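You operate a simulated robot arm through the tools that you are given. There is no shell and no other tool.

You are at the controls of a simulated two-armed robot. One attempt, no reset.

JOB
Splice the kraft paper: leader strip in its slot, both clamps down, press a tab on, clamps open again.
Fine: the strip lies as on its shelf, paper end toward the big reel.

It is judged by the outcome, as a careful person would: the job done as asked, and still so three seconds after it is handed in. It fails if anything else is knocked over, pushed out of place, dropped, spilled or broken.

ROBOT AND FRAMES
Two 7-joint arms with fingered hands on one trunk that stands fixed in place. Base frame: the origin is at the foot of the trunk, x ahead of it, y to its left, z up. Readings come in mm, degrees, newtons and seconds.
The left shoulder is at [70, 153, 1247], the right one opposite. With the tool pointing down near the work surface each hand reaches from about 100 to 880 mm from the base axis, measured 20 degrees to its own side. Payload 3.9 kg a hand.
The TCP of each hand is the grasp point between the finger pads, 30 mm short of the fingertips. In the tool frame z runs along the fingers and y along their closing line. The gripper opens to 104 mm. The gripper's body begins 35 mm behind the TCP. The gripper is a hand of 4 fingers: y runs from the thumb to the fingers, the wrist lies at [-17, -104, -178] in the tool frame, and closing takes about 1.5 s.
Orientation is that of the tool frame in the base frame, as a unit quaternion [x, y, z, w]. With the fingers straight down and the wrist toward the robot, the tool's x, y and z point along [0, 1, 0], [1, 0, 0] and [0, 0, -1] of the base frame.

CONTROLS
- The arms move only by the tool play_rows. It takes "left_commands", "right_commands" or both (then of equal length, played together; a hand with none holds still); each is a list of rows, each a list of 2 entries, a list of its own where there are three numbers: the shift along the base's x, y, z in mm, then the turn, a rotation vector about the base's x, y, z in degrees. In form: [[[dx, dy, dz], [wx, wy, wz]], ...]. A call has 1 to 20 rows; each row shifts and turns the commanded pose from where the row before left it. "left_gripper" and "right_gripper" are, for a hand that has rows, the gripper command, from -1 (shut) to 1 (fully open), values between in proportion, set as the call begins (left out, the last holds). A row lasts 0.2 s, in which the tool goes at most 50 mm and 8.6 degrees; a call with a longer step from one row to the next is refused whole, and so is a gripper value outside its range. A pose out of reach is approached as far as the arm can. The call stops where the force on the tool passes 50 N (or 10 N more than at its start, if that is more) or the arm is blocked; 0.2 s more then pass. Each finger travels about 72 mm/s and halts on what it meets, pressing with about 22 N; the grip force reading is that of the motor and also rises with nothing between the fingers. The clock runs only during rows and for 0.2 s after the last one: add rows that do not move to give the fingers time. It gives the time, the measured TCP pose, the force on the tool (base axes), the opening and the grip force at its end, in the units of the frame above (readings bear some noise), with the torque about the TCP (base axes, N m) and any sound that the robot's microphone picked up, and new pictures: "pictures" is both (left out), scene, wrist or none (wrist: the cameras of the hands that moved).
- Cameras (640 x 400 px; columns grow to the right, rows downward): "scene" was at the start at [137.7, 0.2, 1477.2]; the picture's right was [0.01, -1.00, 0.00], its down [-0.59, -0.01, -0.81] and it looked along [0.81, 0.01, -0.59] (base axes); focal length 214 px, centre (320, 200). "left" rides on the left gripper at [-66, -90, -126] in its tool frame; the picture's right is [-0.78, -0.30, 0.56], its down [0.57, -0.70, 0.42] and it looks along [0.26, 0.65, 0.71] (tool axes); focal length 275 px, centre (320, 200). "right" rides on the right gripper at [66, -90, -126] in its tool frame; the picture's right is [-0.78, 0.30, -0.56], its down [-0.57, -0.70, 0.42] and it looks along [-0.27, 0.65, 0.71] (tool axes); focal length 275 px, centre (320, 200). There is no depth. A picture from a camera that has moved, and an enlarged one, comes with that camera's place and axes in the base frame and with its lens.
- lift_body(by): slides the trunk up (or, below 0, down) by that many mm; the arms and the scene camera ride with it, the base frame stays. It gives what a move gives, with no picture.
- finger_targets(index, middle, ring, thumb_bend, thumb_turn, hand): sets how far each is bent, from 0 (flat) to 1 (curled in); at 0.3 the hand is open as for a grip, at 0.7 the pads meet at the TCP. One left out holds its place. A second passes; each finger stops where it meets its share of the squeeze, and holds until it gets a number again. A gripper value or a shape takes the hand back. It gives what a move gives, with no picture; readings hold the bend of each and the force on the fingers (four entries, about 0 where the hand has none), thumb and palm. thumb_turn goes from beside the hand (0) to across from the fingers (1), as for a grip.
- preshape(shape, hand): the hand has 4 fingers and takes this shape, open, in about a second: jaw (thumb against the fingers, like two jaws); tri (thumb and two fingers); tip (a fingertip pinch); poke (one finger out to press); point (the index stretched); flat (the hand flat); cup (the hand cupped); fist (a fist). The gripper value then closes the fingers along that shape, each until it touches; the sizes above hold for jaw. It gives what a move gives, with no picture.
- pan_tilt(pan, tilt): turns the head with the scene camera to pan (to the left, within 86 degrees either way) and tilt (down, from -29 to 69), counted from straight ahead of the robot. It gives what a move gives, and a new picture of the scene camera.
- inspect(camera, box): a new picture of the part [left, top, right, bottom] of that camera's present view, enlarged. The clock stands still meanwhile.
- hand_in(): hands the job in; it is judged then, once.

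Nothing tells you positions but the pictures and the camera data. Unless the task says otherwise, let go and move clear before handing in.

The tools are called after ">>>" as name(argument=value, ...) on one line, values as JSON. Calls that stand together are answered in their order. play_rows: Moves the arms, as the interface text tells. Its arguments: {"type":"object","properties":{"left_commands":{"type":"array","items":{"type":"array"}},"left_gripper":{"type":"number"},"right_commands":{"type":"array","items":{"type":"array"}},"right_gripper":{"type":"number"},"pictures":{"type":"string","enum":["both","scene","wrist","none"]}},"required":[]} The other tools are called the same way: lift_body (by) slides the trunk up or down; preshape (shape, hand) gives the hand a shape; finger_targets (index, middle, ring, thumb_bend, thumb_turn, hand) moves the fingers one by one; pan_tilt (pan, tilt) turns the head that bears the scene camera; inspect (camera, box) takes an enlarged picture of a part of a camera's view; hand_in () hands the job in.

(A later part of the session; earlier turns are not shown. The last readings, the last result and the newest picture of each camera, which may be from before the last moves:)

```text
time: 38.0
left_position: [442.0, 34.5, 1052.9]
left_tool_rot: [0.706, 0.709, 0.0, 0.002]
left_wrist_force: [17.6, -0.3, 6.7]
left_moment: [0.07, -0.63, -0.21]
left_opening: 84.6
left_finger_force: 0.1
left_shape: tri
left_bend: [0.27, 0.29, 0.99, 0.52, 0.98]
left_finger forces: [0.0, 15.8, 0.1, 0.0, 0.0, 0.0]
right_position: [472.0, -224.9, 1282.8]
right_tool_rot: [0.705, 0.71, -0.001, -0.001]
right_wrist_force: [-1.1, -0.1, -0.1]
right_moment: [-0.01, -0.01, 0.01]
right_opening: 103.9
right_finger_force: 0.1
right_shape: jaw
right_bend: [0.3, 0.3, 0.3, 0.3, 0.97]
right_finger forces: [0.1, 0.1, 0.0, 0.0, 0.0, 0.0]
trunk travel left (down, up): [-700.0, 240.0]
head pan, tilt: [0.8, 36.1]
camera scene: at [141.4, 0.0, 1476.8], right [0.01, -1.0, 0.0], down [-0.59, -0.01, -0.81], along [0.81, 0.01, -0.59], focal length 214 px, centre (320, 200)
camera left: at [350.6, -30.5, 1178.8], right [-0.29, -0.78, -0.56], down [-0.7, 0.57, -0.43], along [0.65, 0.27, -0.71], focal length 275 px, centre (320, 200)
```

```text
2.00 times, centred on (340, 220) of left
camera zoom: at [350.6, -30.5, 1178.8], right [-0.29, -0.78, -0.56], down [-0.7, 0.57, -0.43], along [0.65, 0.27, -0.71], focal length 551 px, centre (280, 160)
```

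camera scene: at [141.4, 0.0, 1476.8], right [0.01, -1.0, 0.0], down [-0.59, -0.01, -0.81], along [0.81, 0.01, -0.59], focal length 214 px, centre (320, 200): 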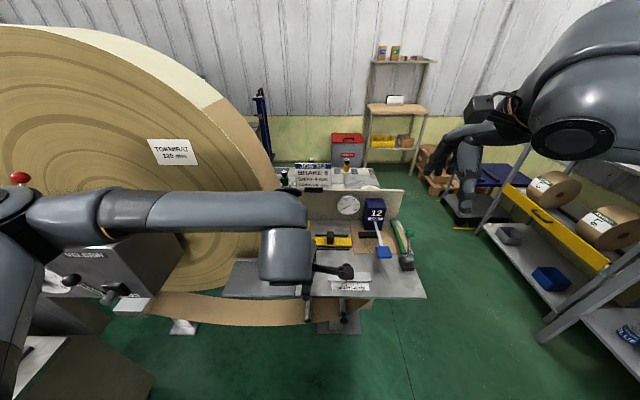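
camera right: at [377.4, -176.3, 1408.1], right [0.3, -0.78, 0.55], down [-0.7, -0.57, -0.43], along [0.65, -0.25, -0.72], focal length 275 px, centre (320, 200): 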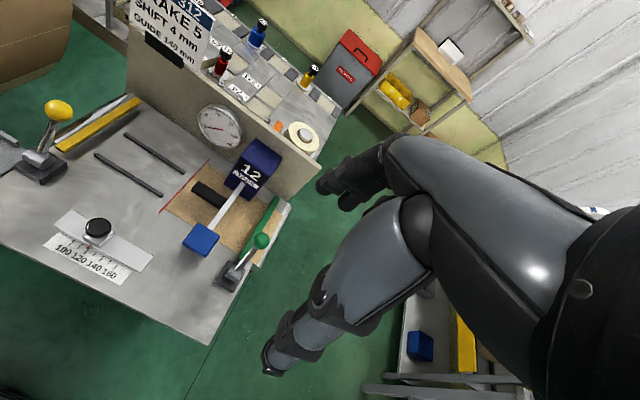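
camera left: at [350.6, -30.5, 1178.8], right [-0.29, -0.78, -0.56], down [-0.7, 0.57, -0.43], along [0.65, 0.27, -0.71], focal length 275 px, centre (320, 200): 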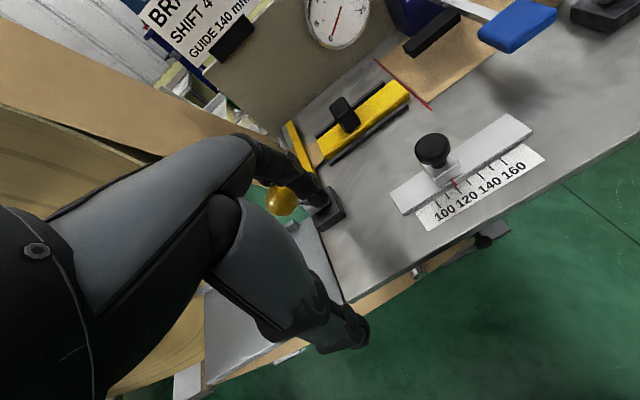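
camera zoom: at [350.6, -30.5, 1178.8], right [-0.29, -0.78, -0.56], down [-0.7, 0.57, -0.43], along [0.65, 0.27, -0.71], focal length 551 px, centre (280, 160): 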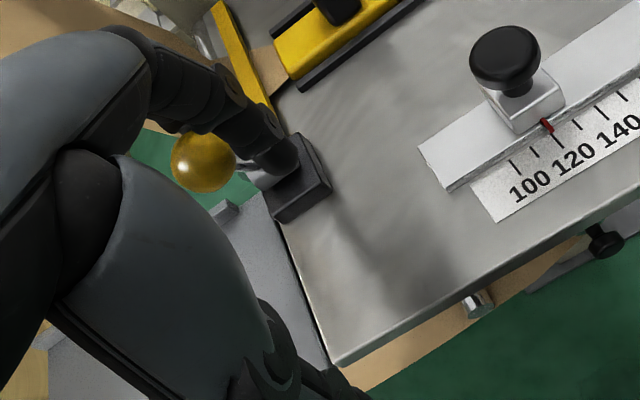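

There's firm resistance now (about 18 N), so the lever may be at its stop, near 35° toward the robot. I'll ease off and check whether the bar has come down and the lever stays.

>>> play_rows(left_commands=[[[8, 0, 2], [0, 0, 0]], [[8, 0, 5], [0, 0, 0]], [[0, 0, 15], [0, 0, 0]], [[0, 0, 20], [0, 0, 0]], [[0, 0, 20], [0, 0, 0]], [[-15, 0, 20], [0, 0, 0]], [[-20, 0, 15], [0, 0, 0]], [[-30, 0, 0], [0, 0, 0]], [[0, 0, 0], [0, 0, 0]], [[0, 0, 0], [0, 0, 0]]])

>>> inspect(camera="right", box=[0, 60, 240, 240])

>>> inspect(camera="left", box=[220, 50, 460, 250])

>>> inspect(camera="scene", box=[270, 190, 420, 290])

```text
time: 40.2
left_position: [389.0, 36.0, 1150.3]
left_tool_rot: [0.705, 0.709, 0.0, 0.001]
left_wrist_force: [0.8, 0.2, -0.1]
left_moment: [-0.01, 0.0, 0.01]
left_opening: 78.5
left_finger_force: 0.0
left_shape: tri
left_bend: [0.27, 0.35, 0.99, 0.52, 0.98]
left_finger forces: [0.0, 0.1, 0.0, 0.0, 0.1, 0.1]
right_position: [468.3, -225.8, 1284.7]
right_tool_rot: [0.704, 0.71, 0.0, 0.001]
right_wrist_force: [0.4, 0.5, 0.5]
right_moment: [0.0, 0.0, 0.01]
right_opening: 103.8
right_finger_force: 0.0
right_shape: jaw
right_bend: [0.3, 0.3, 0.3, 0.3, 0.97]
right_finger forces: [0.0, 0.0, 0.1, 0.0, 0.0, 0.0]
trunk travel left (down, up): [-700.0, 240.0]
head pan, tilt: [0.8, 36.1]
camera scene: at [137.5, 0.0, 1477.2], right [0.01, -1.0, 0.0], down [-0.59, -0.01, -0.81], along [0.81, 0.01, -0.59], focal length 214 px, centre (320, 200)
camera left: at [298.3, -29.6, 1276.2], right [-0.29, -0.78, -0.56], down [-0.7, 0.57, -0.43], along [0.65, 0.27, -0.71], focal length 275 px, centre (320, 200)
```

scene: 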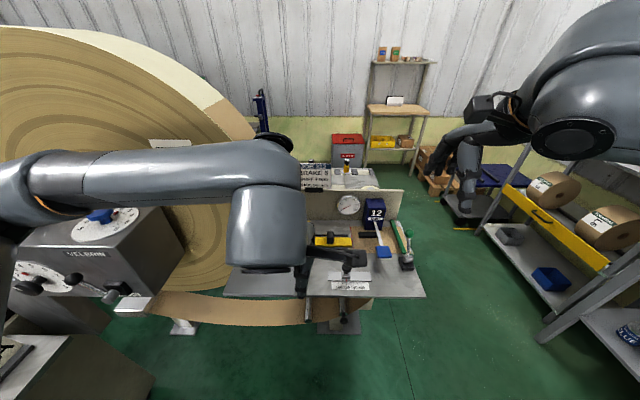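
left: 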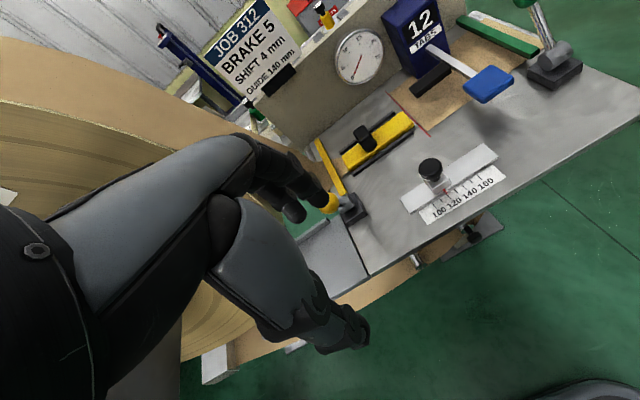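

```text
2.22 times, centred on (120, 150) of right
camera zoom: at [377.7, -158.9, 1409.4], right [0.3, -0.77, 0.56], down [-0.7, -0.58, -0.42], along [0.65, -0.26, -0.71], focal length 612 px, centre (764, 311)
```

zoom: 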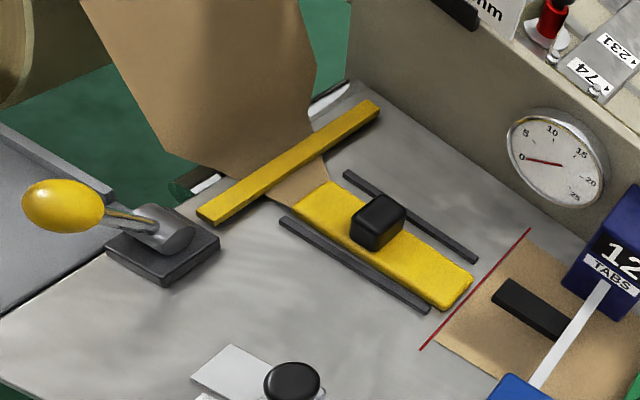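

```text
2.00 times, centred on (340, 150) of left
camera zoom: at [298.3, -29.6, 1276.2], right [-0.29, -0.78, -0.56], down [-0.7, 0.57, -0.43], along [0.65, 0.27, -0.71], focal length 551 px, centre (280, 300)
```

zoom: 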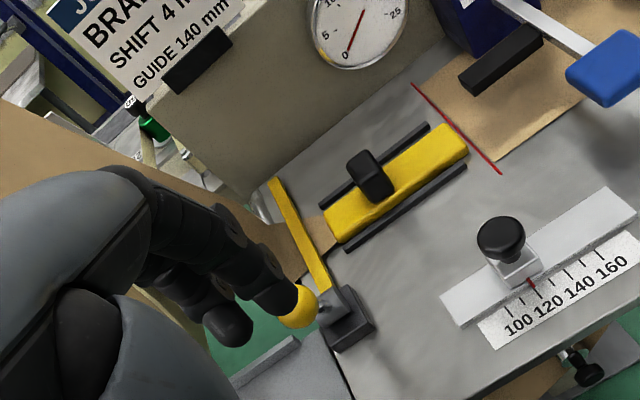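

```text
4.00 times, centred on (345, 240) of scene
camera zoom: at [137.5, 0.0, 1477.2], right [0.01, -1.0, 0.0], down [-0.59, -0.01, -0.81], along [0.81, 0.01, -0.59], focal length 858 px, centre (220, 40)
```

zoom: 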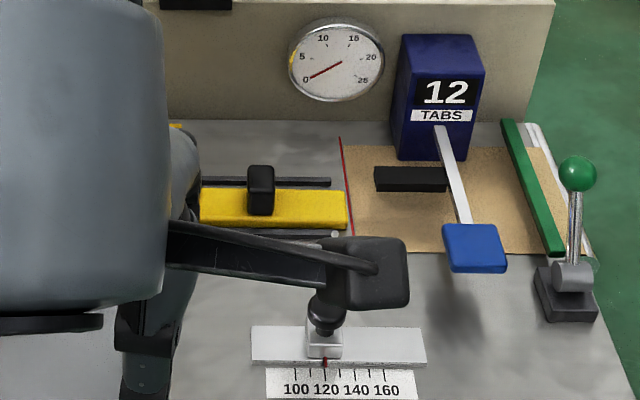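

The lever stays over and the bar looks lowered. I'll move the left arm out of the scene camera's view to verify the bar height.

>>> play_rows(left_commands=[[[0, 20, 10], [0, 0, 0]], [[0, 25, 10], [0, 0, 0]], [[0, 25, 0], [0, 0, 0]], [[0, 25, 0], [0, 0, 0]], [[0, 25, 0], [0, 0, 0]], [[0, 10, 0], [0, 0, 0]], [[0, 0, 0], [0, 0, 0]], [[0, 0, 0], [0, 0, 0]]], pictures="none")

>>> inspect(camera="scene", box=[270, 190, 420, 290])

>>> inspect(camera="scene", box=[280, 200, 340, 270])

>>> inspect(camera="left", box=[300, 0, 600, 250])

```text
time: 42.0
left_position: [389.0, 164.1, 1170.3]
left_tool_rot: [0.705, 0.709, 0.0, 0.001]
left_wrist_force: [0.0, -0.2, 0.2]
left_moment: [0.0, -0.03, 0.0]
left_opening: 78.4
left_finger_force: 0.1
left_shape: tri
left_bend: [0.27, 0.35, 0.99, 0.52, 0.98]
left_finger forces: [0.1, 0.0, 0.1, 0.1, 0.0, 0.0]
right_position: [468.7, -223.6, 1286.1]
right_tool_rot: [0.705, 0.71, 0.001, 0.0]
right_wrist_force: [0.2, -0.8, 0.0]
right_moment: [-0.04, 0.0, -0.01]
right_opening: 103.9
right_finger_force: 0.0
right_shape: jaw
right_bend: [0.3, 0.3, 0.3, 0.3, 0.97]
right_finger forces: [0.1, 0.0, 0.0, 0.0, 0.0, 0.1]
trunk travel left (down, up): [-700.0, 240.0]
head pan, tilt: [0.8, 36.1]
```

```text
4.00 times, centred on (345, 240) of scene
camera zoom: at [137.3, 0.4, 1477.2], right [0.01, -1.0, 0.0], down [-0.59, -0.01, -0.81], along [0.81, 0.01, -0.59], focal length 858 px, centre (220, 40)
```

zoom: 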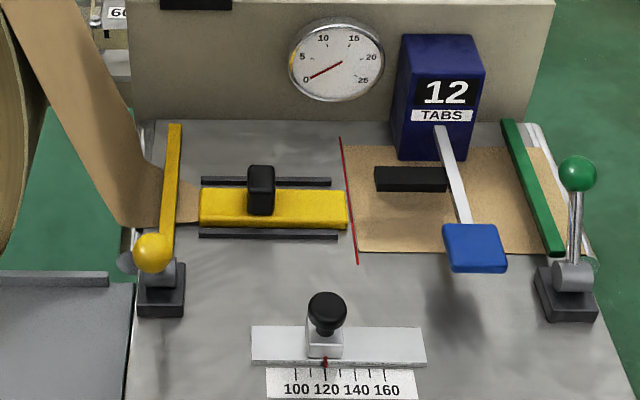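

```text
5.71 times, centred on (310, 235) of scene
camera zoom: at [137.3, 0.4, 1477.2], right [0.01, -1.0, 0.0], down [-0.59, -0.01, -0.81], along [0.81, 0.01, -0.59], focal length 1226 px, centre (377, 0)
```

zoom: 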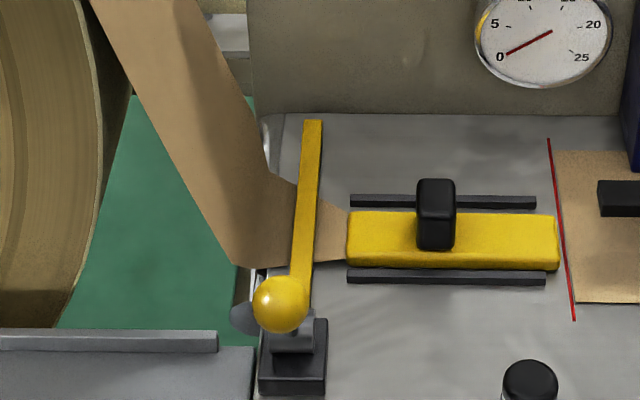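

```text
1.60 times, centred on (450, 125) of left
camera zoom: at [298.1, 99.3, 1296.6], right [-0.29, -0.78, -0.56], down [-0.7, 0.57, -0.43], along [0.65, 0.27, -0.71], focal length 440 px, centre (112, 320)
```

zoom: 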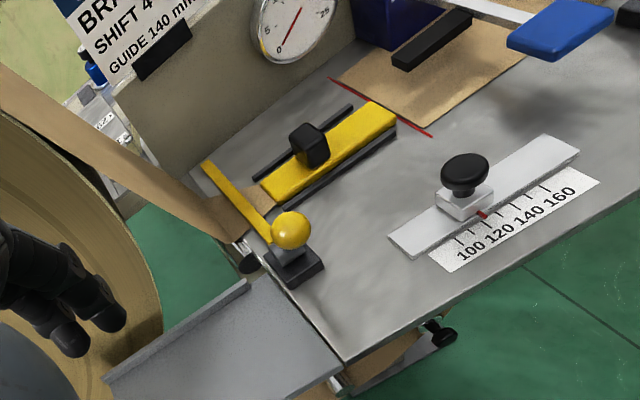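

The yellow bar is now flat on the paper, so the left clamp is down. By the same measurements the green knob is at about (574, -246, 1044), mirroring the yellow one. I'll bring the right hand over it in the same shape.

>>> preshape(hand="right", shape="tri")

>>> play_rows(right_commands=[[[13, -1, -18], [0, 0, 0]], [[13, -2, -18], [0, 0, 0]], [[13, -2, -18], [0, 0, 0]], [[13, -2, -18], [0, 0, 0]], [[13, -2, -18], [0, 0, 0]], [[13, -1, -18], [0, 0, 0]], [[13, -1, -18], [0, 0, 0]], [[14, 0, -18], [0, 0, 0]], [[0, 0, 0], [0, 0, 0]], [[0, 0, 0], [0, 0, 0]], [[0, 0, 0], [0, 0, 0]]], right_gripper=0.5)

>>> inspect(camera="scene", box=[330, 170, 450, 290])

```text
time: 42.9
left_position: [389.0, 164.9, 1172.1]
left_tool_rot: [0.704, 0.71, 0.0, 0.001]
left_wrist_force: [-0.1, 1.5, 0.6]
left_moment: [0.0, 0.01, 0.01]
left_opening: 78.2
left_finger_force: 0.0
left_shape: tri
left_bend: [0.27, 0.35, 0.99, 0.52, 0.98]
left_finger forces: [0.0, 0.0, 0.0, 0.0, 0.0, 0.0]
right_position: [467.7, -224.1, 1284.0]
right_tool_rot: [0.704, 0.71, 0.0, 0.0]
right_wrist_force: [0.7, 0.3, 0.7]
right_moment: [-0.02, 0.01, -0.03]
right_opening: 103.8
right_finger_force: 0.1
right_shape: tri
right_bend: [0.3, 0.3, 0.99, 0.3, 0.97]
right_finger forces: [0.0, 0.0, 0.0, 0.1, 0.0, 0.1]
trunk travel left (down, up): [-700.0, 240.0]
head pan, tilt: [0.8, 36.1]
```

```text
time: 45.3
left_position: [389.3, 163.8, 1172.5]
left_tool_rot: [0.705, 0.71, 0.0, 0.001]
left_wrist_force: [-0.2, -0.3, 0.1]
left_moment: [-0.01, -0.01, 0.02]
left_opening: 78.4
left_finger_force: 0.0
left_shape: tri
left_bend: [0.27, 0.35, 0.99, 0.52, 0.98]
left_finger forces: [0.0, 0.1, 0.0, 0.0, 0.0, 0.1]
right_position: [572.8, -234.7, 1141.5]
right_tool_rot: [0.704, 0.71, 0.0, 0.0]
right_wrist_force: [0.2, -0.6, -0.2]
right_moment: [-0.01, 0.01, -0.04]
right_opening: 78.3
right_finger_force: 0.1
right_shape: tri
right_bend: [0.27, 0.35, 0.99, 0.52, 0.98]
right_finger forces: [0.0, 0.1, 0.0, 0.0, 0.0, 0.1]
trunk travel left (down, up): [-700.0, 240.0]
head pan, tilt: [0.8, 36.1]
camera scene: at [138.1, 0.2, 1477.1], right [0.01, -1.0, 0.0], down [-0.59, -0.01, -0.81], along [0.81, 0.01, -0.59], focal length 214 px, centre (320, 200)
camera right: at [482.5, -168.7, 1265.9], right [0.3, -0.77, 0.56], down [-0.7, -0.58, -0.42], along [0.65, -0.26, -0.71], focal length 275 px, centre (320, 200)
```

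scene: 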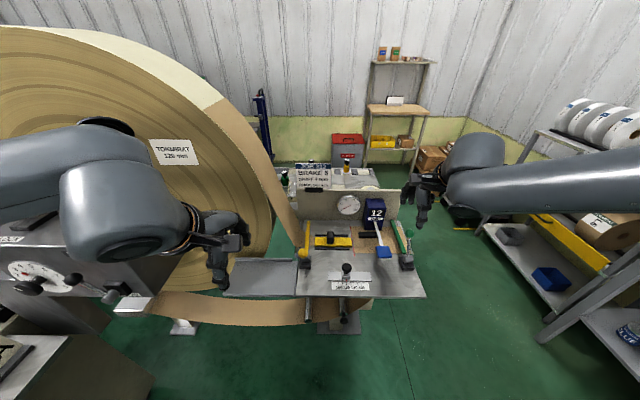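
right: 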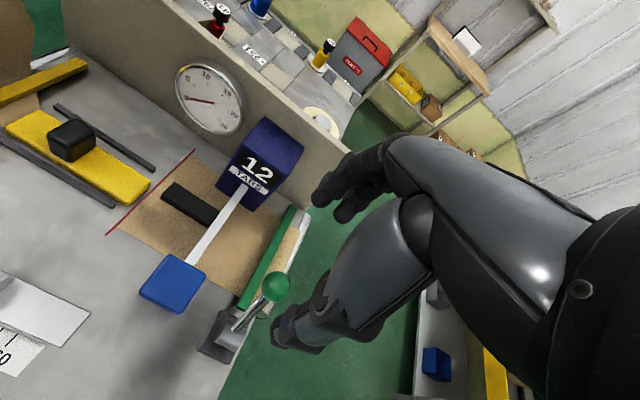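

```text
3.33 times, centred on (390, 230) of scene
camera zoom: at [138.1, 0.2, 1477.1], right [0.01, -1.0, 0.0], down [-0.59, -0.01, -0.81], along [0.81, 0.01, -0.59], focal length 715 px, centre (87, 100)
```

zoom: 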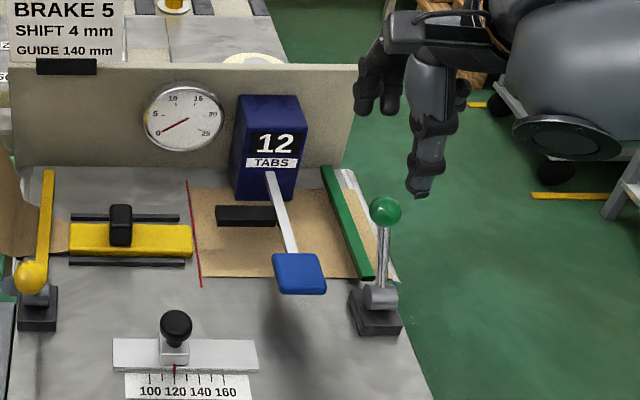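

The right hand is aligned over the green knob. I'll lower it around the knob and check.

>>> play_rows(right_commands=[[[0, 0, -20], [0, 0, 0]], [[0, 0, -20], [0, 0, 0]], [[0, 0, -20], [0, 0, 0]], [[1, 0, -15], [0, 0, 0]], [[0, 0, 0], [0, 0, 0]], [[0, 0, 0], [0, 0, 0]]])

>>> inspect(camera="scene", box=[340, 190, 440, 290])

>>> inspect(camera="right", box=[100, 120, 400, 380])

```text
time: 46.7
left_position: [389.4, 165.8, 1170.5]
left_tool_rot: [0.704, 0.71, -0.001, 0.0]
left_wrist_force: [0.3, 0.1, 0.1]
left_moment: [-0.02, 0.0, 0.01]
left_opening: 78.3
left_finger_force: 0.1
left_shape: tri
left_bend: [0.27, 0.35, 0.99, 0.52, 0.98]
left_finger forces: [0.0, 0.0, 0.1, 0.0, 0.0, 0.0]
right_position: [574.9, -234.5, 1066.9]
right_tool_rot: [0.704, 0.71, 0.0, 0.0]
right_wrist_force: [0.6, 0.5, 0.6]
right_moment: [0.02, -0.02, 0.02]
right_opening: 78.3
right_finger_force: 0.1
right_shape: tri
right_bend: [0.27, 0.35, 0.99, 0.52, 0.98]
right_finger forces: [0.0, 0.0, 0.0, 0.1, 0.1, 0.1]
trunk travel left (down, up): [-700.0, 240.0]
head pan, tilt: [0.8, 36.1]
camera scene: at [137.5, 0.2, 1477.2], right [0.01, -1.0, 0.0], down [-0.59, -0.01, -0.81], along [0.81, 0.01, -0.59], focal length 214 px, centre (320, 200)
camera right: at [483.9, -169.1, 1191.1], right [0.3, -0.77, 0.56], down [-0.7, -0.58, -0.42], along [0.65, -0.26, -0.71], focal length 275 px, centre (320, 200)
```

scene: 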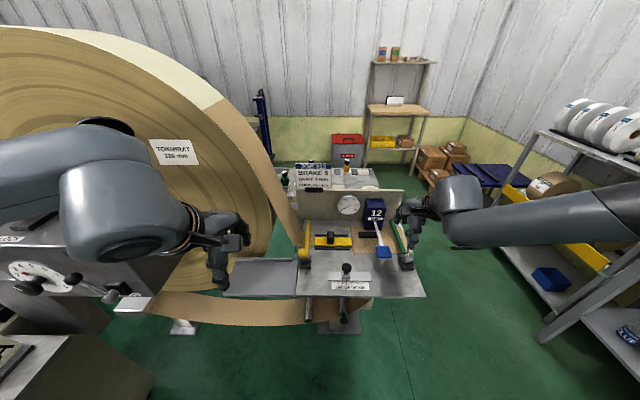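
right: 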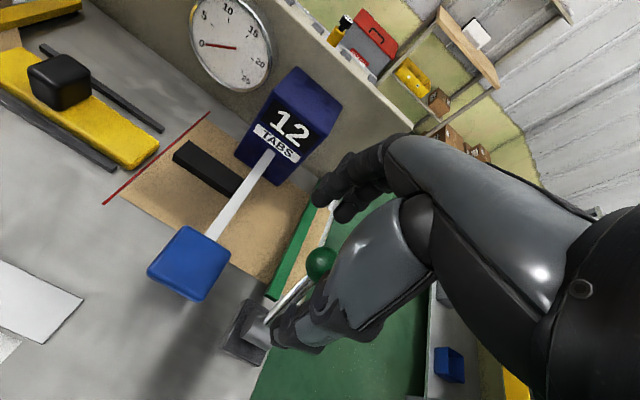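

```text
4.00 times, centred on (390, 240) of scene
camera zoom: at [137.5, 0.2, 1477.2], right [0.01, -1.0, 0.0], down [-0.59, -0.01, -0.81], along [0.81, 0.01, -0.59], focal length 858 px, centre (40, 40)
```

zoom: 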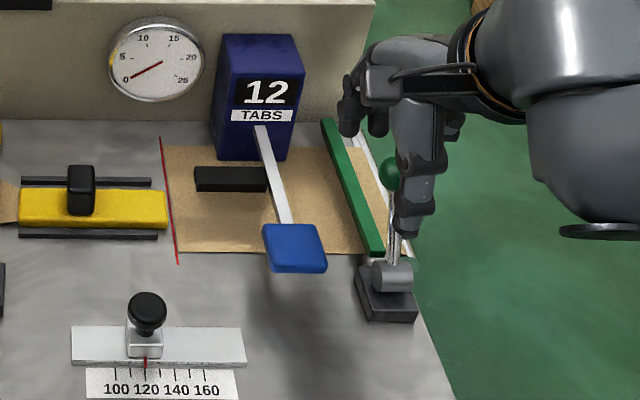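

```text
1.54 times, centred on (250, 250) of right
camera zoom: at [483.9, -169.1, 1191.1], right [0.3, -0.77, 0.56], down [-0.7, -0.58, -0.42], along [0.65, -0.26, -0.71], focal length 424 px, centre (428, 123)
```

zoom: 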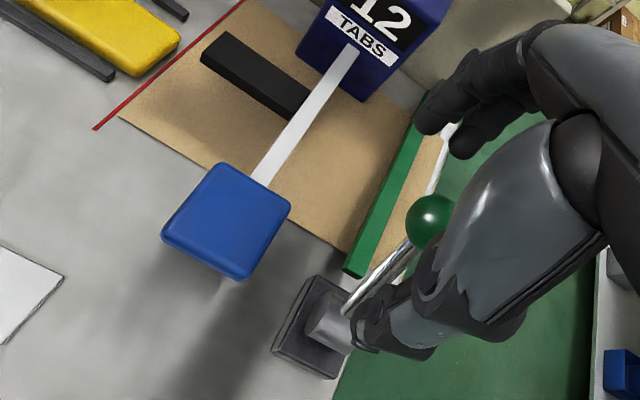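

The fingers are behind the green knob. I'll pull this lever toward the robot, just as I did with the yellow one.

>>> play_rows(right_commands=[[[-10, -2, 0], [0, 0, 0]], [[-8, -1, 0], [0, 0, 0]], [[-7, 0, 0], [0, 0, 0]], [[-7, 0, 0], [0, 0, 0]], [[-7, 0, 0], [0, 0, 0]], [[-7, 0, 0], [0, 0, 0]], [[-7, 0, 0], [0, 0, 0]], [[-7, 0, 0], [0, 0, 0]], [[-7, 0, 0], [0, 0, 0]], [[-7, 0, 0], [0, 0, 0]], [[-7, 0, 0], [0, 0, 0]], [[-7, 0, 0], [0, 0, 0]], [[-7, 0, 0], [0, 0, 0]], [[0, 0, 0], [0, 0, 0]]])

>>> inspect(camera="scene", box=[340, 190, 440, 290])

>>> inspect(camera="right", box=[140, 60, 440, 320])

```text
time: 49.7
left_position: [388.6, 164.1, 1171.8]
left_tool_rot: [0.705, 0.709, 0.0, 0.001]
left_wrist_force: [0.7, -0.4, -0.1]
left_moment: [-0.03, 0.02, -0.01]
left_opening: 78.2
left_finger_force: 0.0
left_shape: tri
left_bend: [0.27, 0.35, 0.99, 0.52, 0.98]
left_finger forces: [0.0, 0.1, 0.0, 0.1, 0.0, 0.0]
right_position: [478.1, -239.4, 1065.8]
right_tool_rot: [0.704, 0.71, 0.0, 0.0]
right_wrist_force: [-1.2, 0.3, -0.6]
right_moment: [0.03, 0.0, -0.01]
right_opening: 78.3
right_finger_force: 0.1
right_shape: tri
right_bend: [0.27, 0.35, 0.99, 0.52, 0.98]
right_finger forces: [0.0, 0.0, 0.0, 0.1, 0.0, 0.1]
trunk travel left (down, up): [-700.0, 240.0]
head pan, tilt: [0.8, 36.1]
camera scene: at [137.9, 0.2, 1477.2], right [0.01, -1.0, 0.0], down [-0.59, -0.01, -0.81], along [0.81, 0.01, -0.59], focal length 214 px, centre (320, 200)
camera right: at [388.5, -173.3, 1191.0], right [0.3, -0.77, 0.56], down [-0.7, -0.58, -0.42], along [0.65, -0.26, -0.71], focal length 275 px, centre (320, 200)
```

scene: 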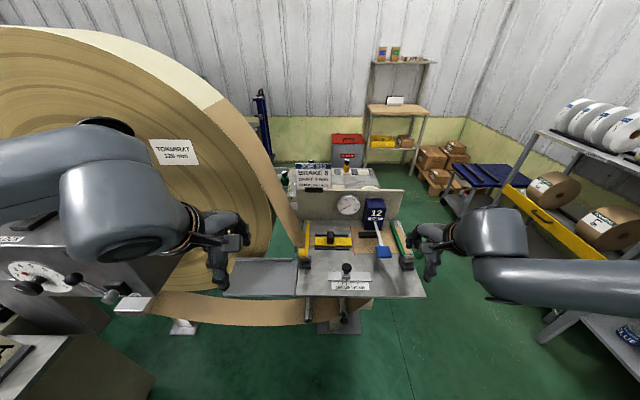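
right: 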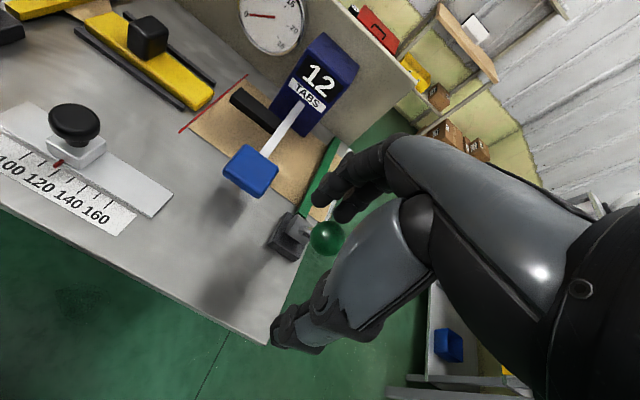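

```text
4.00 times, centred on (390, 240) of scene
camera zoom: at [137.9, 0.2, 1477.2], right [0.01, -1.0, 0.0], down [-0.59, -0.01, -0.81], along [0.81, 0.01, -0.59], focal length 858 px, centre (40, 40)
```

zoom: 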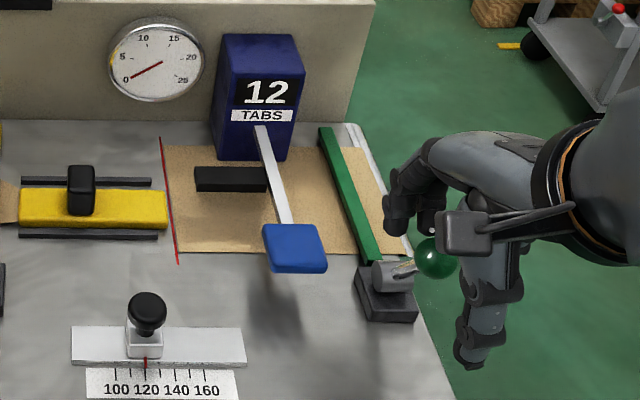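

```text
1.54 times, centred on (290, 190) of right
camera zoom: at [388.5, -173.3, 1191.0], right [0.3, -0.77, 0.56], down [-0.7, -0.58, -0.42], along [0.65, -0.26, -0.71], focal length 424 px, centre (366, 215)
```

zoom: 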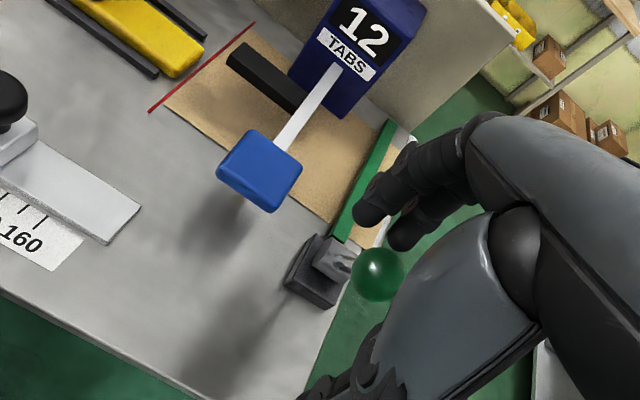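

The green lever is over at the same angle as the yellow one and its bar is down. I'll nudge it a little more to make sure it's on its stop, then retreat up.

>>> play_rows(right_commands=[[[-7, 0, 0], [0, 0, 0]], [[-7, 0, 0], [0, 0, 0]], [[-7, 0, 0], [0, 0, 0]], [[-5, 0, 0], [0, 0, 0]], [[-5, 0, 0], [0, 0, 0]], [[0, 0, 0], [0, 0, 0]]])

>>> inspect(camera="scene", box=[340, 190, 440, 290])

```text
time: 51.1
left_position: [390.8, 163.5, 1170.9]
left_tool_rot: [0.704, 0.71, 0.0, 0.0]
left_wrist_force: [0.0, 0.5, 0.2]
left_moment: [-0.01, 0.0, -0.03]
left_opening: 78.3
left_finger_force: 0.0
left_shape: tri
left_bend: [0.27, 0.35, 0.99, 0.52, 0.98]
left_finger forces: [0.0, 0.1, 0.0, 0.0, 0.0, 0.1]
right_position: [456.3, -233.3, 1063.5]
right_tool_rot: [0.704, 0.71, -0.001, -0.001]
right_wrist_force: [10.5, -4.4, 4.6]
right_moment: [-0.12, -0.42, -0.1]
right_opening: 83.1
right_finger_force: 0.0
right_shape: tri
right_bend: [0.27, 0.3, 0.99, 0.52, 0.98]
right_finger forces: [0.0, 10.6, 0.0, 0.0, 0.1, 0.0]
right hand out of reach, approached as far as the arm can: row 3, 4, 5
trunk travel left (down, up): [-700.0, 240.0]
head pan, tilt: [0.8, 36.1]
camera scene: at [139.9, -0.8, 1477.0], right [0.01, -1.0, 0.0], down [-0.59, -0.01, -0.81], along [0.81, 0.01, -0.59], focal length 214 px, centre (320, 200)
camera right: at [365.7, -169.1, 1188.4], right [0.3, -0.77, 0.56], down [-0.7, -0.58, -0.42], along [0.65, -0.26, -0.71], focal length 275 px, centre (320, 200)
```

scene: 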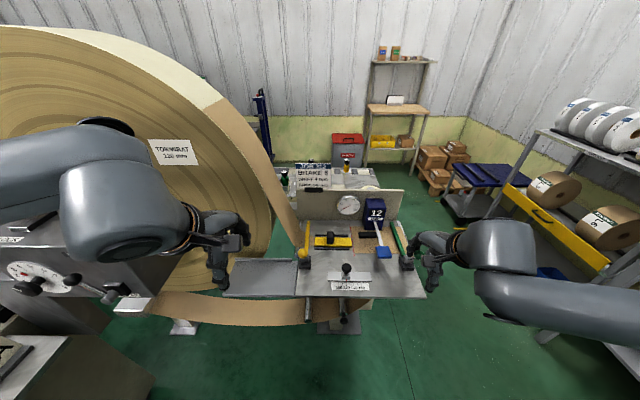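
right: 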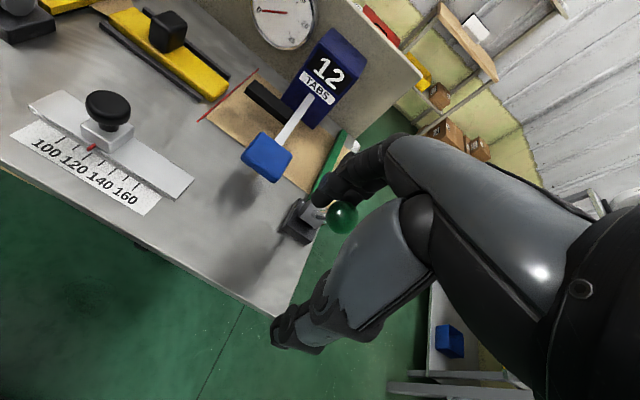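

```text
4.00 times, centred on (390, 240) of scene
camera zoom: at [139.9, -0.8, 1477.0], right [0.01, -1.0, 0.0], down [-0.59, -0.01, -0.81], along [0.81, 0.01, -0.59], focal length 858 px, centre (40, 40)
```

zoom: 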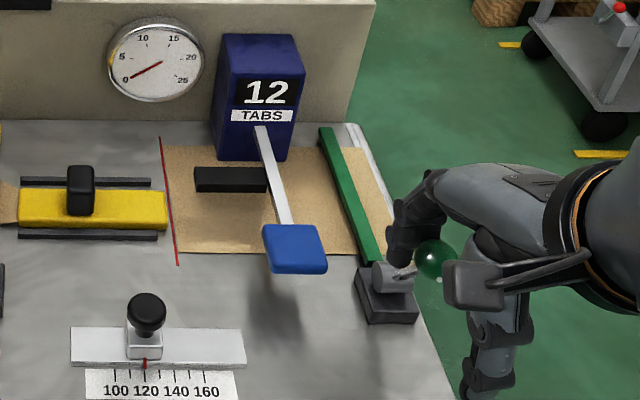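

The green clamp is on its stop too. I'll back the right hand off and up, then check both clamps.

>>> play_rows(right_commands=[[[10, 0, 2], [0, 0, 0]], [[8, 0, 5], [0, 0, 0]], [[5, 0, 15], [0, 0, 0]], [[0, 0, 20], [0, 0, 0]], [[0, 0, 20], [0, 0, 0]], [[0, 5, 20], [0, 0, 0]], [[0, 5, 20], [0, 0, 0]], [[0, 0, 0], [0, 0, 0]], [[0, 0, 0], [0, 0, 0]]])

>>> inspect(camera="scene", box=[270, 190, 430, 300])

>>> inspect(camera="right", box=[60, 60, 360, 310])

```text
time: 53.1
left_position: [388.1, 164.0, 1171.0]
left_tool_rot: [0.704, 0.71, 0.0, 0.001]
left_wrist_force: [-0.5, -0.1, 0.1]
left_moment: [0.0, -0.03, 0.01]
left_opening: 78.3
left_finger_force: 0.0
left_shape: tri
left_bend: [0.27, 0.35, 0.99, 0.52, 0.98]
left_finger forces: [0.0, 0.0, 0.0, 0.1, 0.0, 0.0]
right_position: [478.8, -223.9, 1166.8]
right_tool_rot: [0.705, 0.709, 0.0, 0.0]
right_wrist_force: [-0.5, -0.5, 0.6]
right_moment: [-0.02, 0.03, -0.02]
right_opening: 78.3
right_finger_force: 0.0
right_shape: tri
right_bend: [0.27, 0.35, 0.99, 0.52, 0.98]
right_finger forces: [0.0, 0.0, 0.0, 0.1, 0.0, 0.0]
trunk travel left (down, up): [-700.0, 240.0]
head pan, tilt: [0.8, 36.1]
camera scene: at [137.7, 0.1, 1477.2], right [0.01, -1.0, 0.0], down [-0.59, -0.01, -0.81], along [0.81, 0.01, -0.59], focal length 214 px, centre (320, 200)
camera right: at [387.4, -159.0, 1290.6], right [0.3, -0.77, 0.56], down [-0.7, -0.58, -0.42], along [0.65, -0.26, -0.71], focal length 275 px, centre (320, 200)
```

scene: 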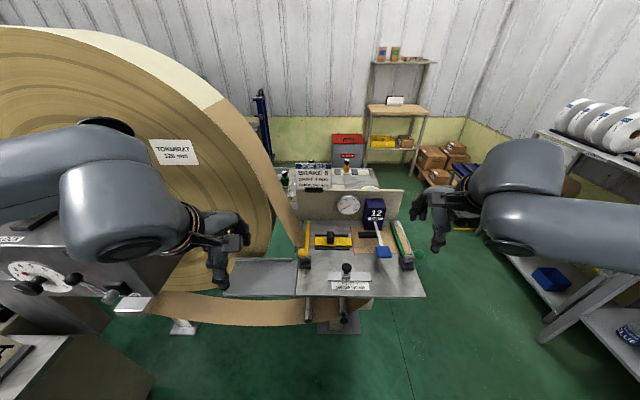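
right: 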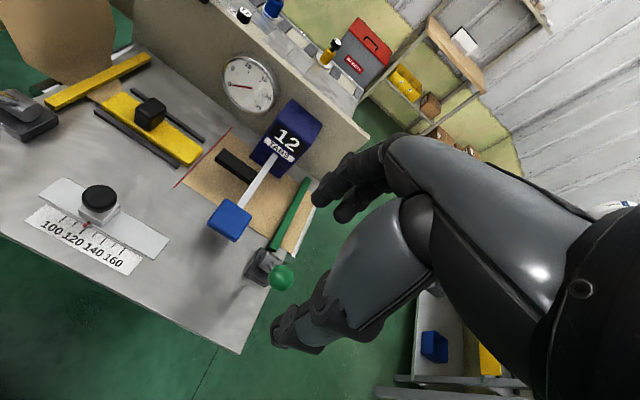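

```text
3.64 times, centred on (350, 245) of scene
camera zoom: at [137.7, 0.1, 1477.2], right [0.01, -1.0, 0.0], down [-0.59, -0.01, -0.81], along [0.81, 0.01, -0.59], focal length 780 px, centre (211, 36)
```

zoom: 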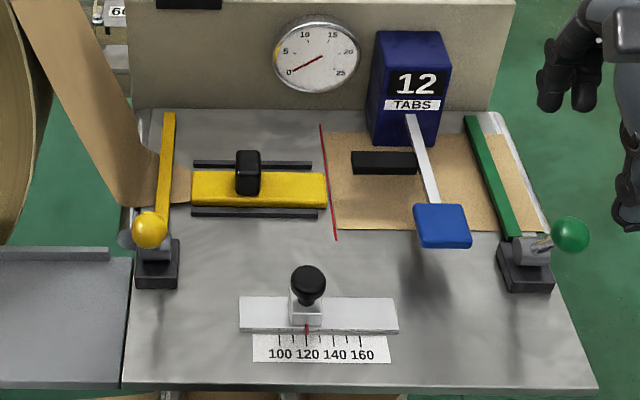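

```text
1.60 times, centred on (210, 185) of right
camera zoom: at [387.4, -159.0, 1290.6], right [0.3, -0.77, 0.56], down [-0.7, -0.58, -0.42], along [0.65, -0.26, -0.71], focal length 440 px, centre (496, 224)
```

zoom: 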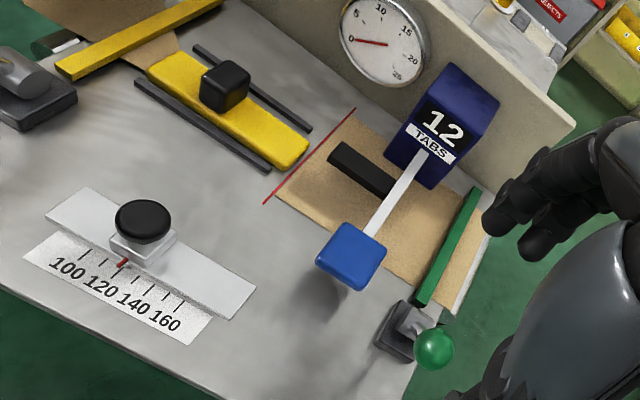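

Both clamps are down. The blue press pad's top centre is at about (545, -174, 1003). I'll close the right fingers and position them over the pad, biased left to stay clear of the green knob.

>>> play_rows(right_commands=[[[0, 10, 0], [0, 0, 0]], [[10, 15, 0], [0, 0, 0]], [[16, 16, -8], [0, 0, 0]], [[16, 16, -12], [0, 0, 0]], [[14, 9, -15], [0, 0, 0]], [[10, 0, -15], [0, 0, 0]], [[0, 0, 0], [0, 0, 0]], [[0, 0, 0], [0, 0, 0]], [[0, 0, 0], [0, 0, 0]]], right_gripper=-1)

>>> inspect(camera="scene", box=[330, 180, 430, 290])

>>> inspect(camera="right", box=[120, 100, 400, 350])

```text
time: 55.1
left_position: [389.5, 164.4, 1172.1]
left_tool_rot: [0.705, 0.709, 0.001, 0.001]
left_wrist_force: [-0.9, -0.7, -0.4]
left_moment: [-0.02, -0.02, 0.01]
left_opening: 78.2
left_finger_force: 0.1
left_shape: tri
left_bend: [0.27, 0.35, 0.99, 0.52, 0.98]
left_finger forces: [0.1, 0.0, 0.0, 0.1, 0.0, 0.0]
right_position: [543.7, -159.3, 1112.9]
right_tool_rot: [0.704, 0.71, 0.0, -0.001]
right_wrist_force: [-0.2, 0.5, 0.5]
right_moment: [-0.01, -0.03, 0.0]
right_opening: 0.0
right_finger_force: 22.1
right_shape: tri
right_bend: [0.7, 0.7, 1.0, 0.48, 1.0]
right_finger forces: [0.0, 0.0, 0.0, 0.0, 0.0, 0.0]
trunk travel left (down, up): [-700.0, 240.0]
head pan, tilt: [0.8, 36.1]
camera scene: at [137.9, -0.3, 1477.2], right [0.01, -1.0, 0.0], down [-0.59, -0.01, -0.81], along [0.81, 0.01, -0.59], focal length 214 px, centre (320, 200)
camera right: at [452.6, -94.4, 1238.4], right [0.3, -0.77, 0.56], down [-0.7, -0.58, -0.42], along [0.65, -0.26, -0.71], focal length 275 px, centre (320, 200)
```

scene: 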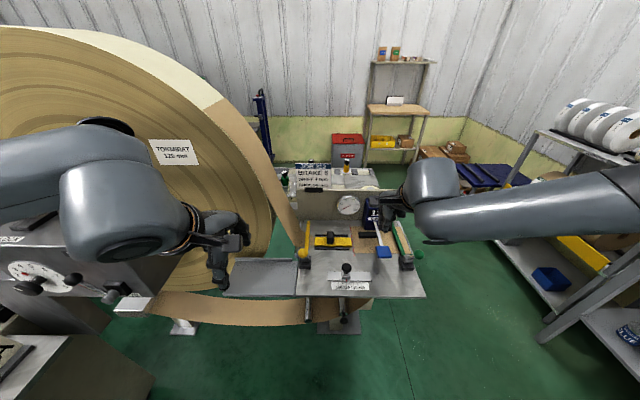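
right: 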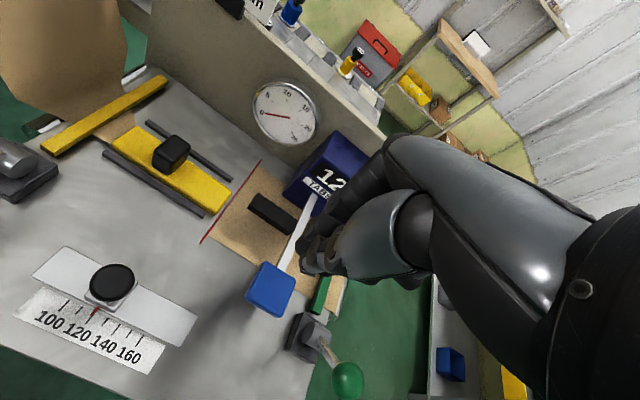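

```text
3.64 times, centred on (380, 235) of scene
camera zoom: at [137.9, -0.3, 1477.2], right [0.01, -1.0, 0.0], down [-0.59, -0.01, -0.81], along [0.81, 0.01, -0.59], focal length 780 px, centre (102, 73)
```

zoom: 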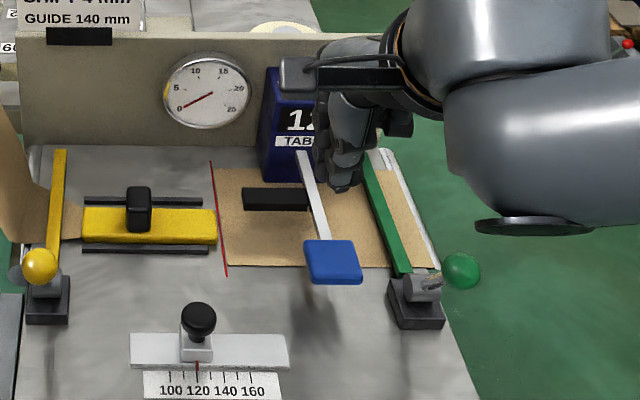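

```text
1.60 times, centred on (260, 225) of right
camera zoom: at [452.6, -94.4, 1238.4], right [0.3, -0.77, 0.56], down [-0.7, -0.58, -0.42], along [0.65, -0.26, -0.71], focal length 440 px, centre (416, 160)
```

zoom: 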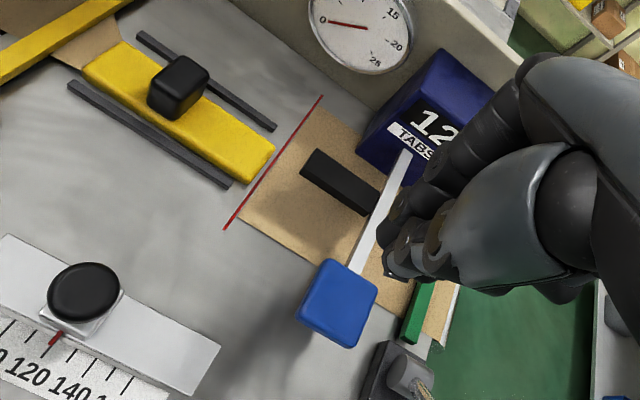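

The fingertips are centred above the blue pad, about 80 mm up. I'll lower to contact and then press gradually.

>>> play_rows(right_commands=[[[0, 0, -20], [0, 0, 0]], [[0, 0, -20], [0, 0, 0]], [[0, 0, -20], [0, 0, 0]], [[1, 0, -10], [0, 0, 0]], [[0, 0, -5], [0, 0, 0]], [[0, 0, -5], [0, 0, 0]], [[0, 0, -5], [0, 0, 0]], [[0, 0, 0], [0, 0, 0]]])

>>> inspect(camera="scene", box=[330, 180, 430, 290])

>>> inspect(camera="right", box=[120, 100, 400, 350])

```text
time: 56.9
left_position: [389.6, 163.7, 1172.1]
left_tool_rot: [0.704, 0.71, 0.0, 0.002]
left_wrist_force: [0.4, -0.1, -0.2]
left_moment: [-0.05, -0.03, -0.02]
left_opening: 78.1
left_finger_force: 0.0
left_shape: tri
left_bend: [0.27, 0.35, 0.99, 0.52, 0.98]
left_finger forces: [0.1, 0.0, 0.0, 0.1, 0.0, 0.0]
right_position: [543.9, -159.3, 1029.3]
right_tool_rot: [0.704, 0.71, 0.0, 0.001]
right_wrist_force: [-0.5, 0.4, 0.5]
right_moment: [-0.01, -0.01, -0.01]
right_opening: 0.0
right_finger_force: 22.5
right_shape: tri
right_bend: [0.7, 0.7, 1.0, 0.48, 1.0]
right_finger forces: [0.1, 0.1, 0.0, 0.0, 0.0, 0.1]
trunk travel left (down, up): [-700.0, 240.0]
head pan, tilt: [0.8, 36.1]
camera scene: at [137.5, 0.2, 1477.2], right [0.01, -1.0, 0.0], down [-0.59, -0.01, -0.81], along [0.81, 0.01, -0.59], focal length 214 px, centre (320, 200)
camera right: at [453.7, -93.3, 1154.4], right [0.3, -0.77, 0.56], down [-0.7, -0.58, -0.42], along [0.65, -0.26, -0.71], focal length 275 px, centre (320, 200)
```

scene: 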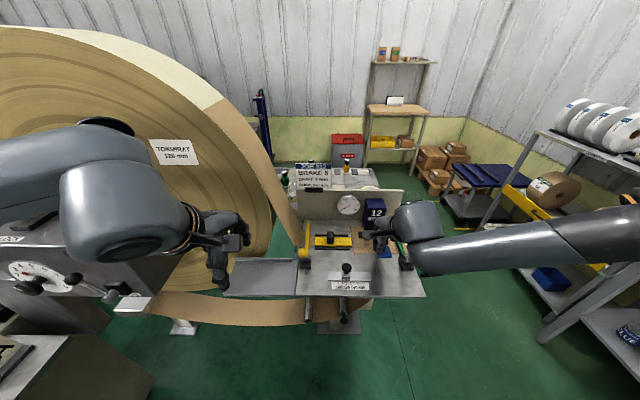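
right: 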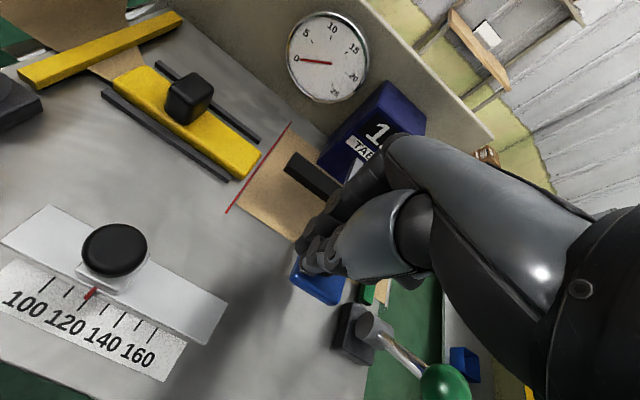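

```text
3.64 times, centred on (380, 235) of scene
camera zoom: at [137.5, 0.2, 1477.2], right [0.01, -1.0, 0.0], down [-0.59, -0.01, -0.81], along [0.81, 0.01, -0.59], focal length 780 px, centre (102, 73)
```

zoom: 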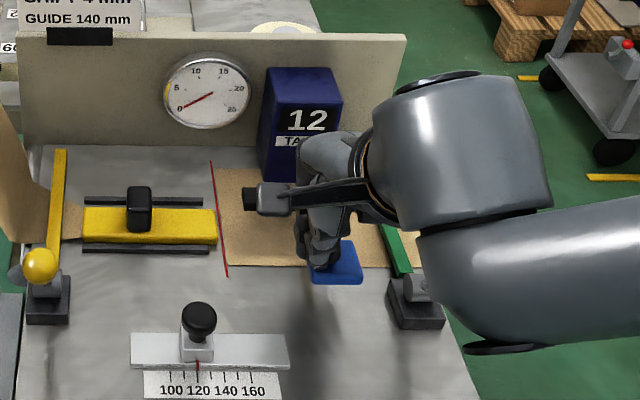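

```text
1.60 times, centred on (260, 225) of right
camera zoom: at [453.7, -93.3, 1154.4], right [0.3, -0.77, 0.56], down [-0.7, -0.58, -0.42], along [0.65, -0.26, -0.71], focal length 440 px, centre (416, 160)
```

zoom: 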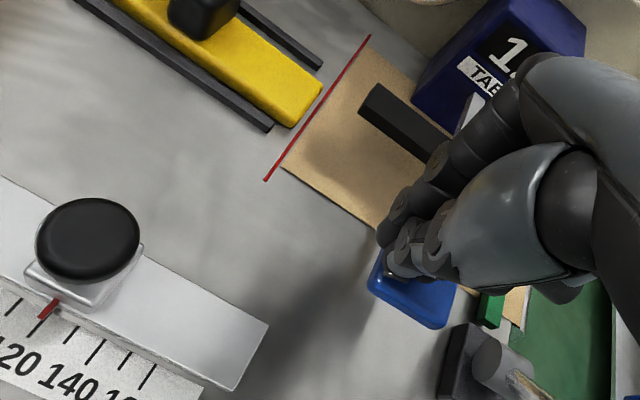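

The tips are at pad height but near the pad's left edge. I'll shift a few mm toward its centre, then press in small steps.

>>> play_rows(right_commands=[[[-2, -4, 1], [0, 0, 0]], [[-2, -3, 0], [0, 0, 0]], [[0, 0, -3], [0, 0, 0]], [[0, 0, -4], [0, 0, 0]], [[0, 0, -4], [0, 0, 0]], [[0, 0, 0], [0, 0, 0]]])

>>> inspect(camera="scene", box=[330, 180, 430, 290])

>>> inspect(camera="right", box=[180, 150, 440, 390])

```text
time: 58.3
left_position: [387.5, 164.2, 1172.7]
left_tool_rot: [0.705, 0.709, 0.0, 0.001]
left_wrist_force: [0.9, -0.6, -1.5]
left_moment: [0.01, 0.0, -0.01]
left_opening: 78.2
left_finger_force: 0.0
left_shape: tri
left_bend: [0.27, 0.35, 0.99, 0.52, 0.98]
left_finger forces: [0.0, 0.0, 0.0, 0.0, 0.0, 0.0]
right_position: [540.6, -165.3, 1020.8]
right_tool_rot: [0.705, 0.709, 0.0, 0.001]
right_wrist_force: [-0.4, -0.5, 2.8]
right_moment: [0.03, -0.01, 0.01]
right_opening: 0.0
right_finger_force: 21.9
right_shape: tri
right_bend: [0.7, 0.7, 1.0, 0.48, 1.0]
right_finger forces: [0.0, 0.0, 0.0, 0.0, 0.0, 0.0]
trunk travel left (down, up): [-700.0, 240.0]
head pan, tilt: [0.8, 36.1]
camera scene: at [137.0, 0.2, 1477.3], right [0.01, -1.0, 0.0], down [-0.59, -0.01, -0.81], along [0.81, 0.01, -0.59], focal length 214 px, centre (320, 200)
camera right: at [449.4, -99.8, 1145.3], right [0.3, -0.77, 0.56], down [-0.7, -0.58, -0.43], along [0.65, -0.26, -0.71], focal length 275 px, centre (320, 200)
```

scene: 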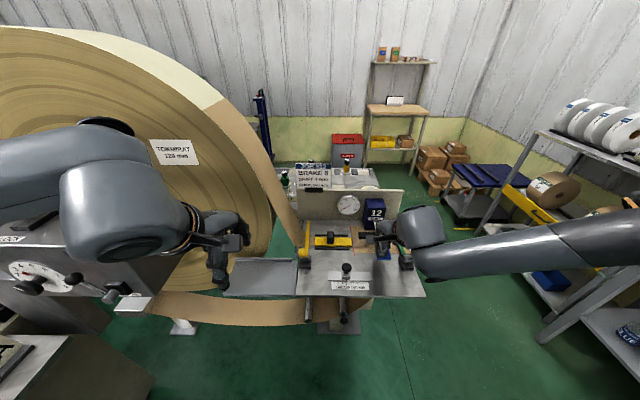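
right: 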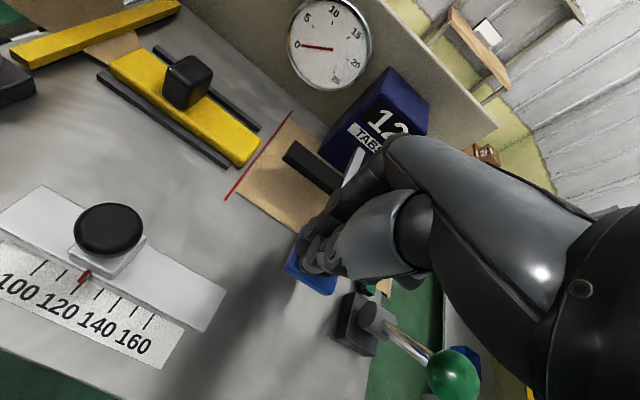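

```text
3.64 times, centred on (380, 235) of scene
camera zoom: at [137.0, 0.2, 1477.3], right [0.01, -1.0, 0.0], down [-0.59, -0.01, -0.81], along [0.81, 0.01, -0.59], focal length 780 px, centre (102, 73)
```

zoom: 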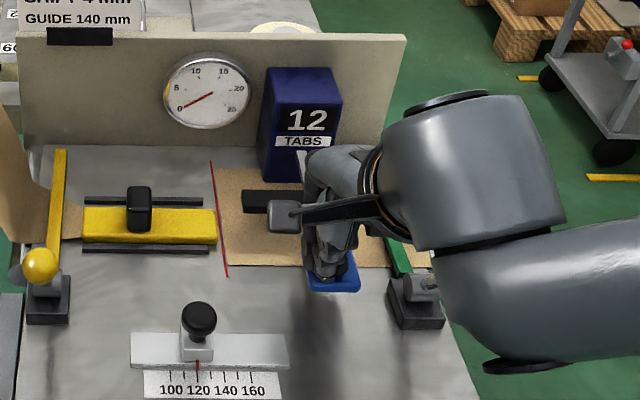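

```text
1.67 times, centred on (310, 270) of right
camera zoom: at [449.4, -99.8, 1145.3], right [0.3, -0.77, 0.56], down [-0.7, -0.58, -0.43], along [0.65, -0.26, -0.71], focal length 459 px, centre (337, 83)
```

zoom: 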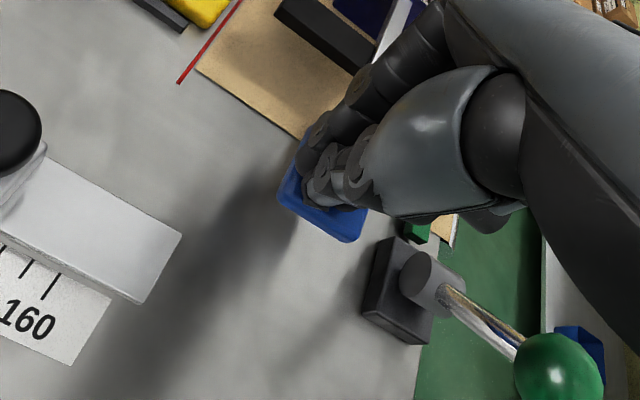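

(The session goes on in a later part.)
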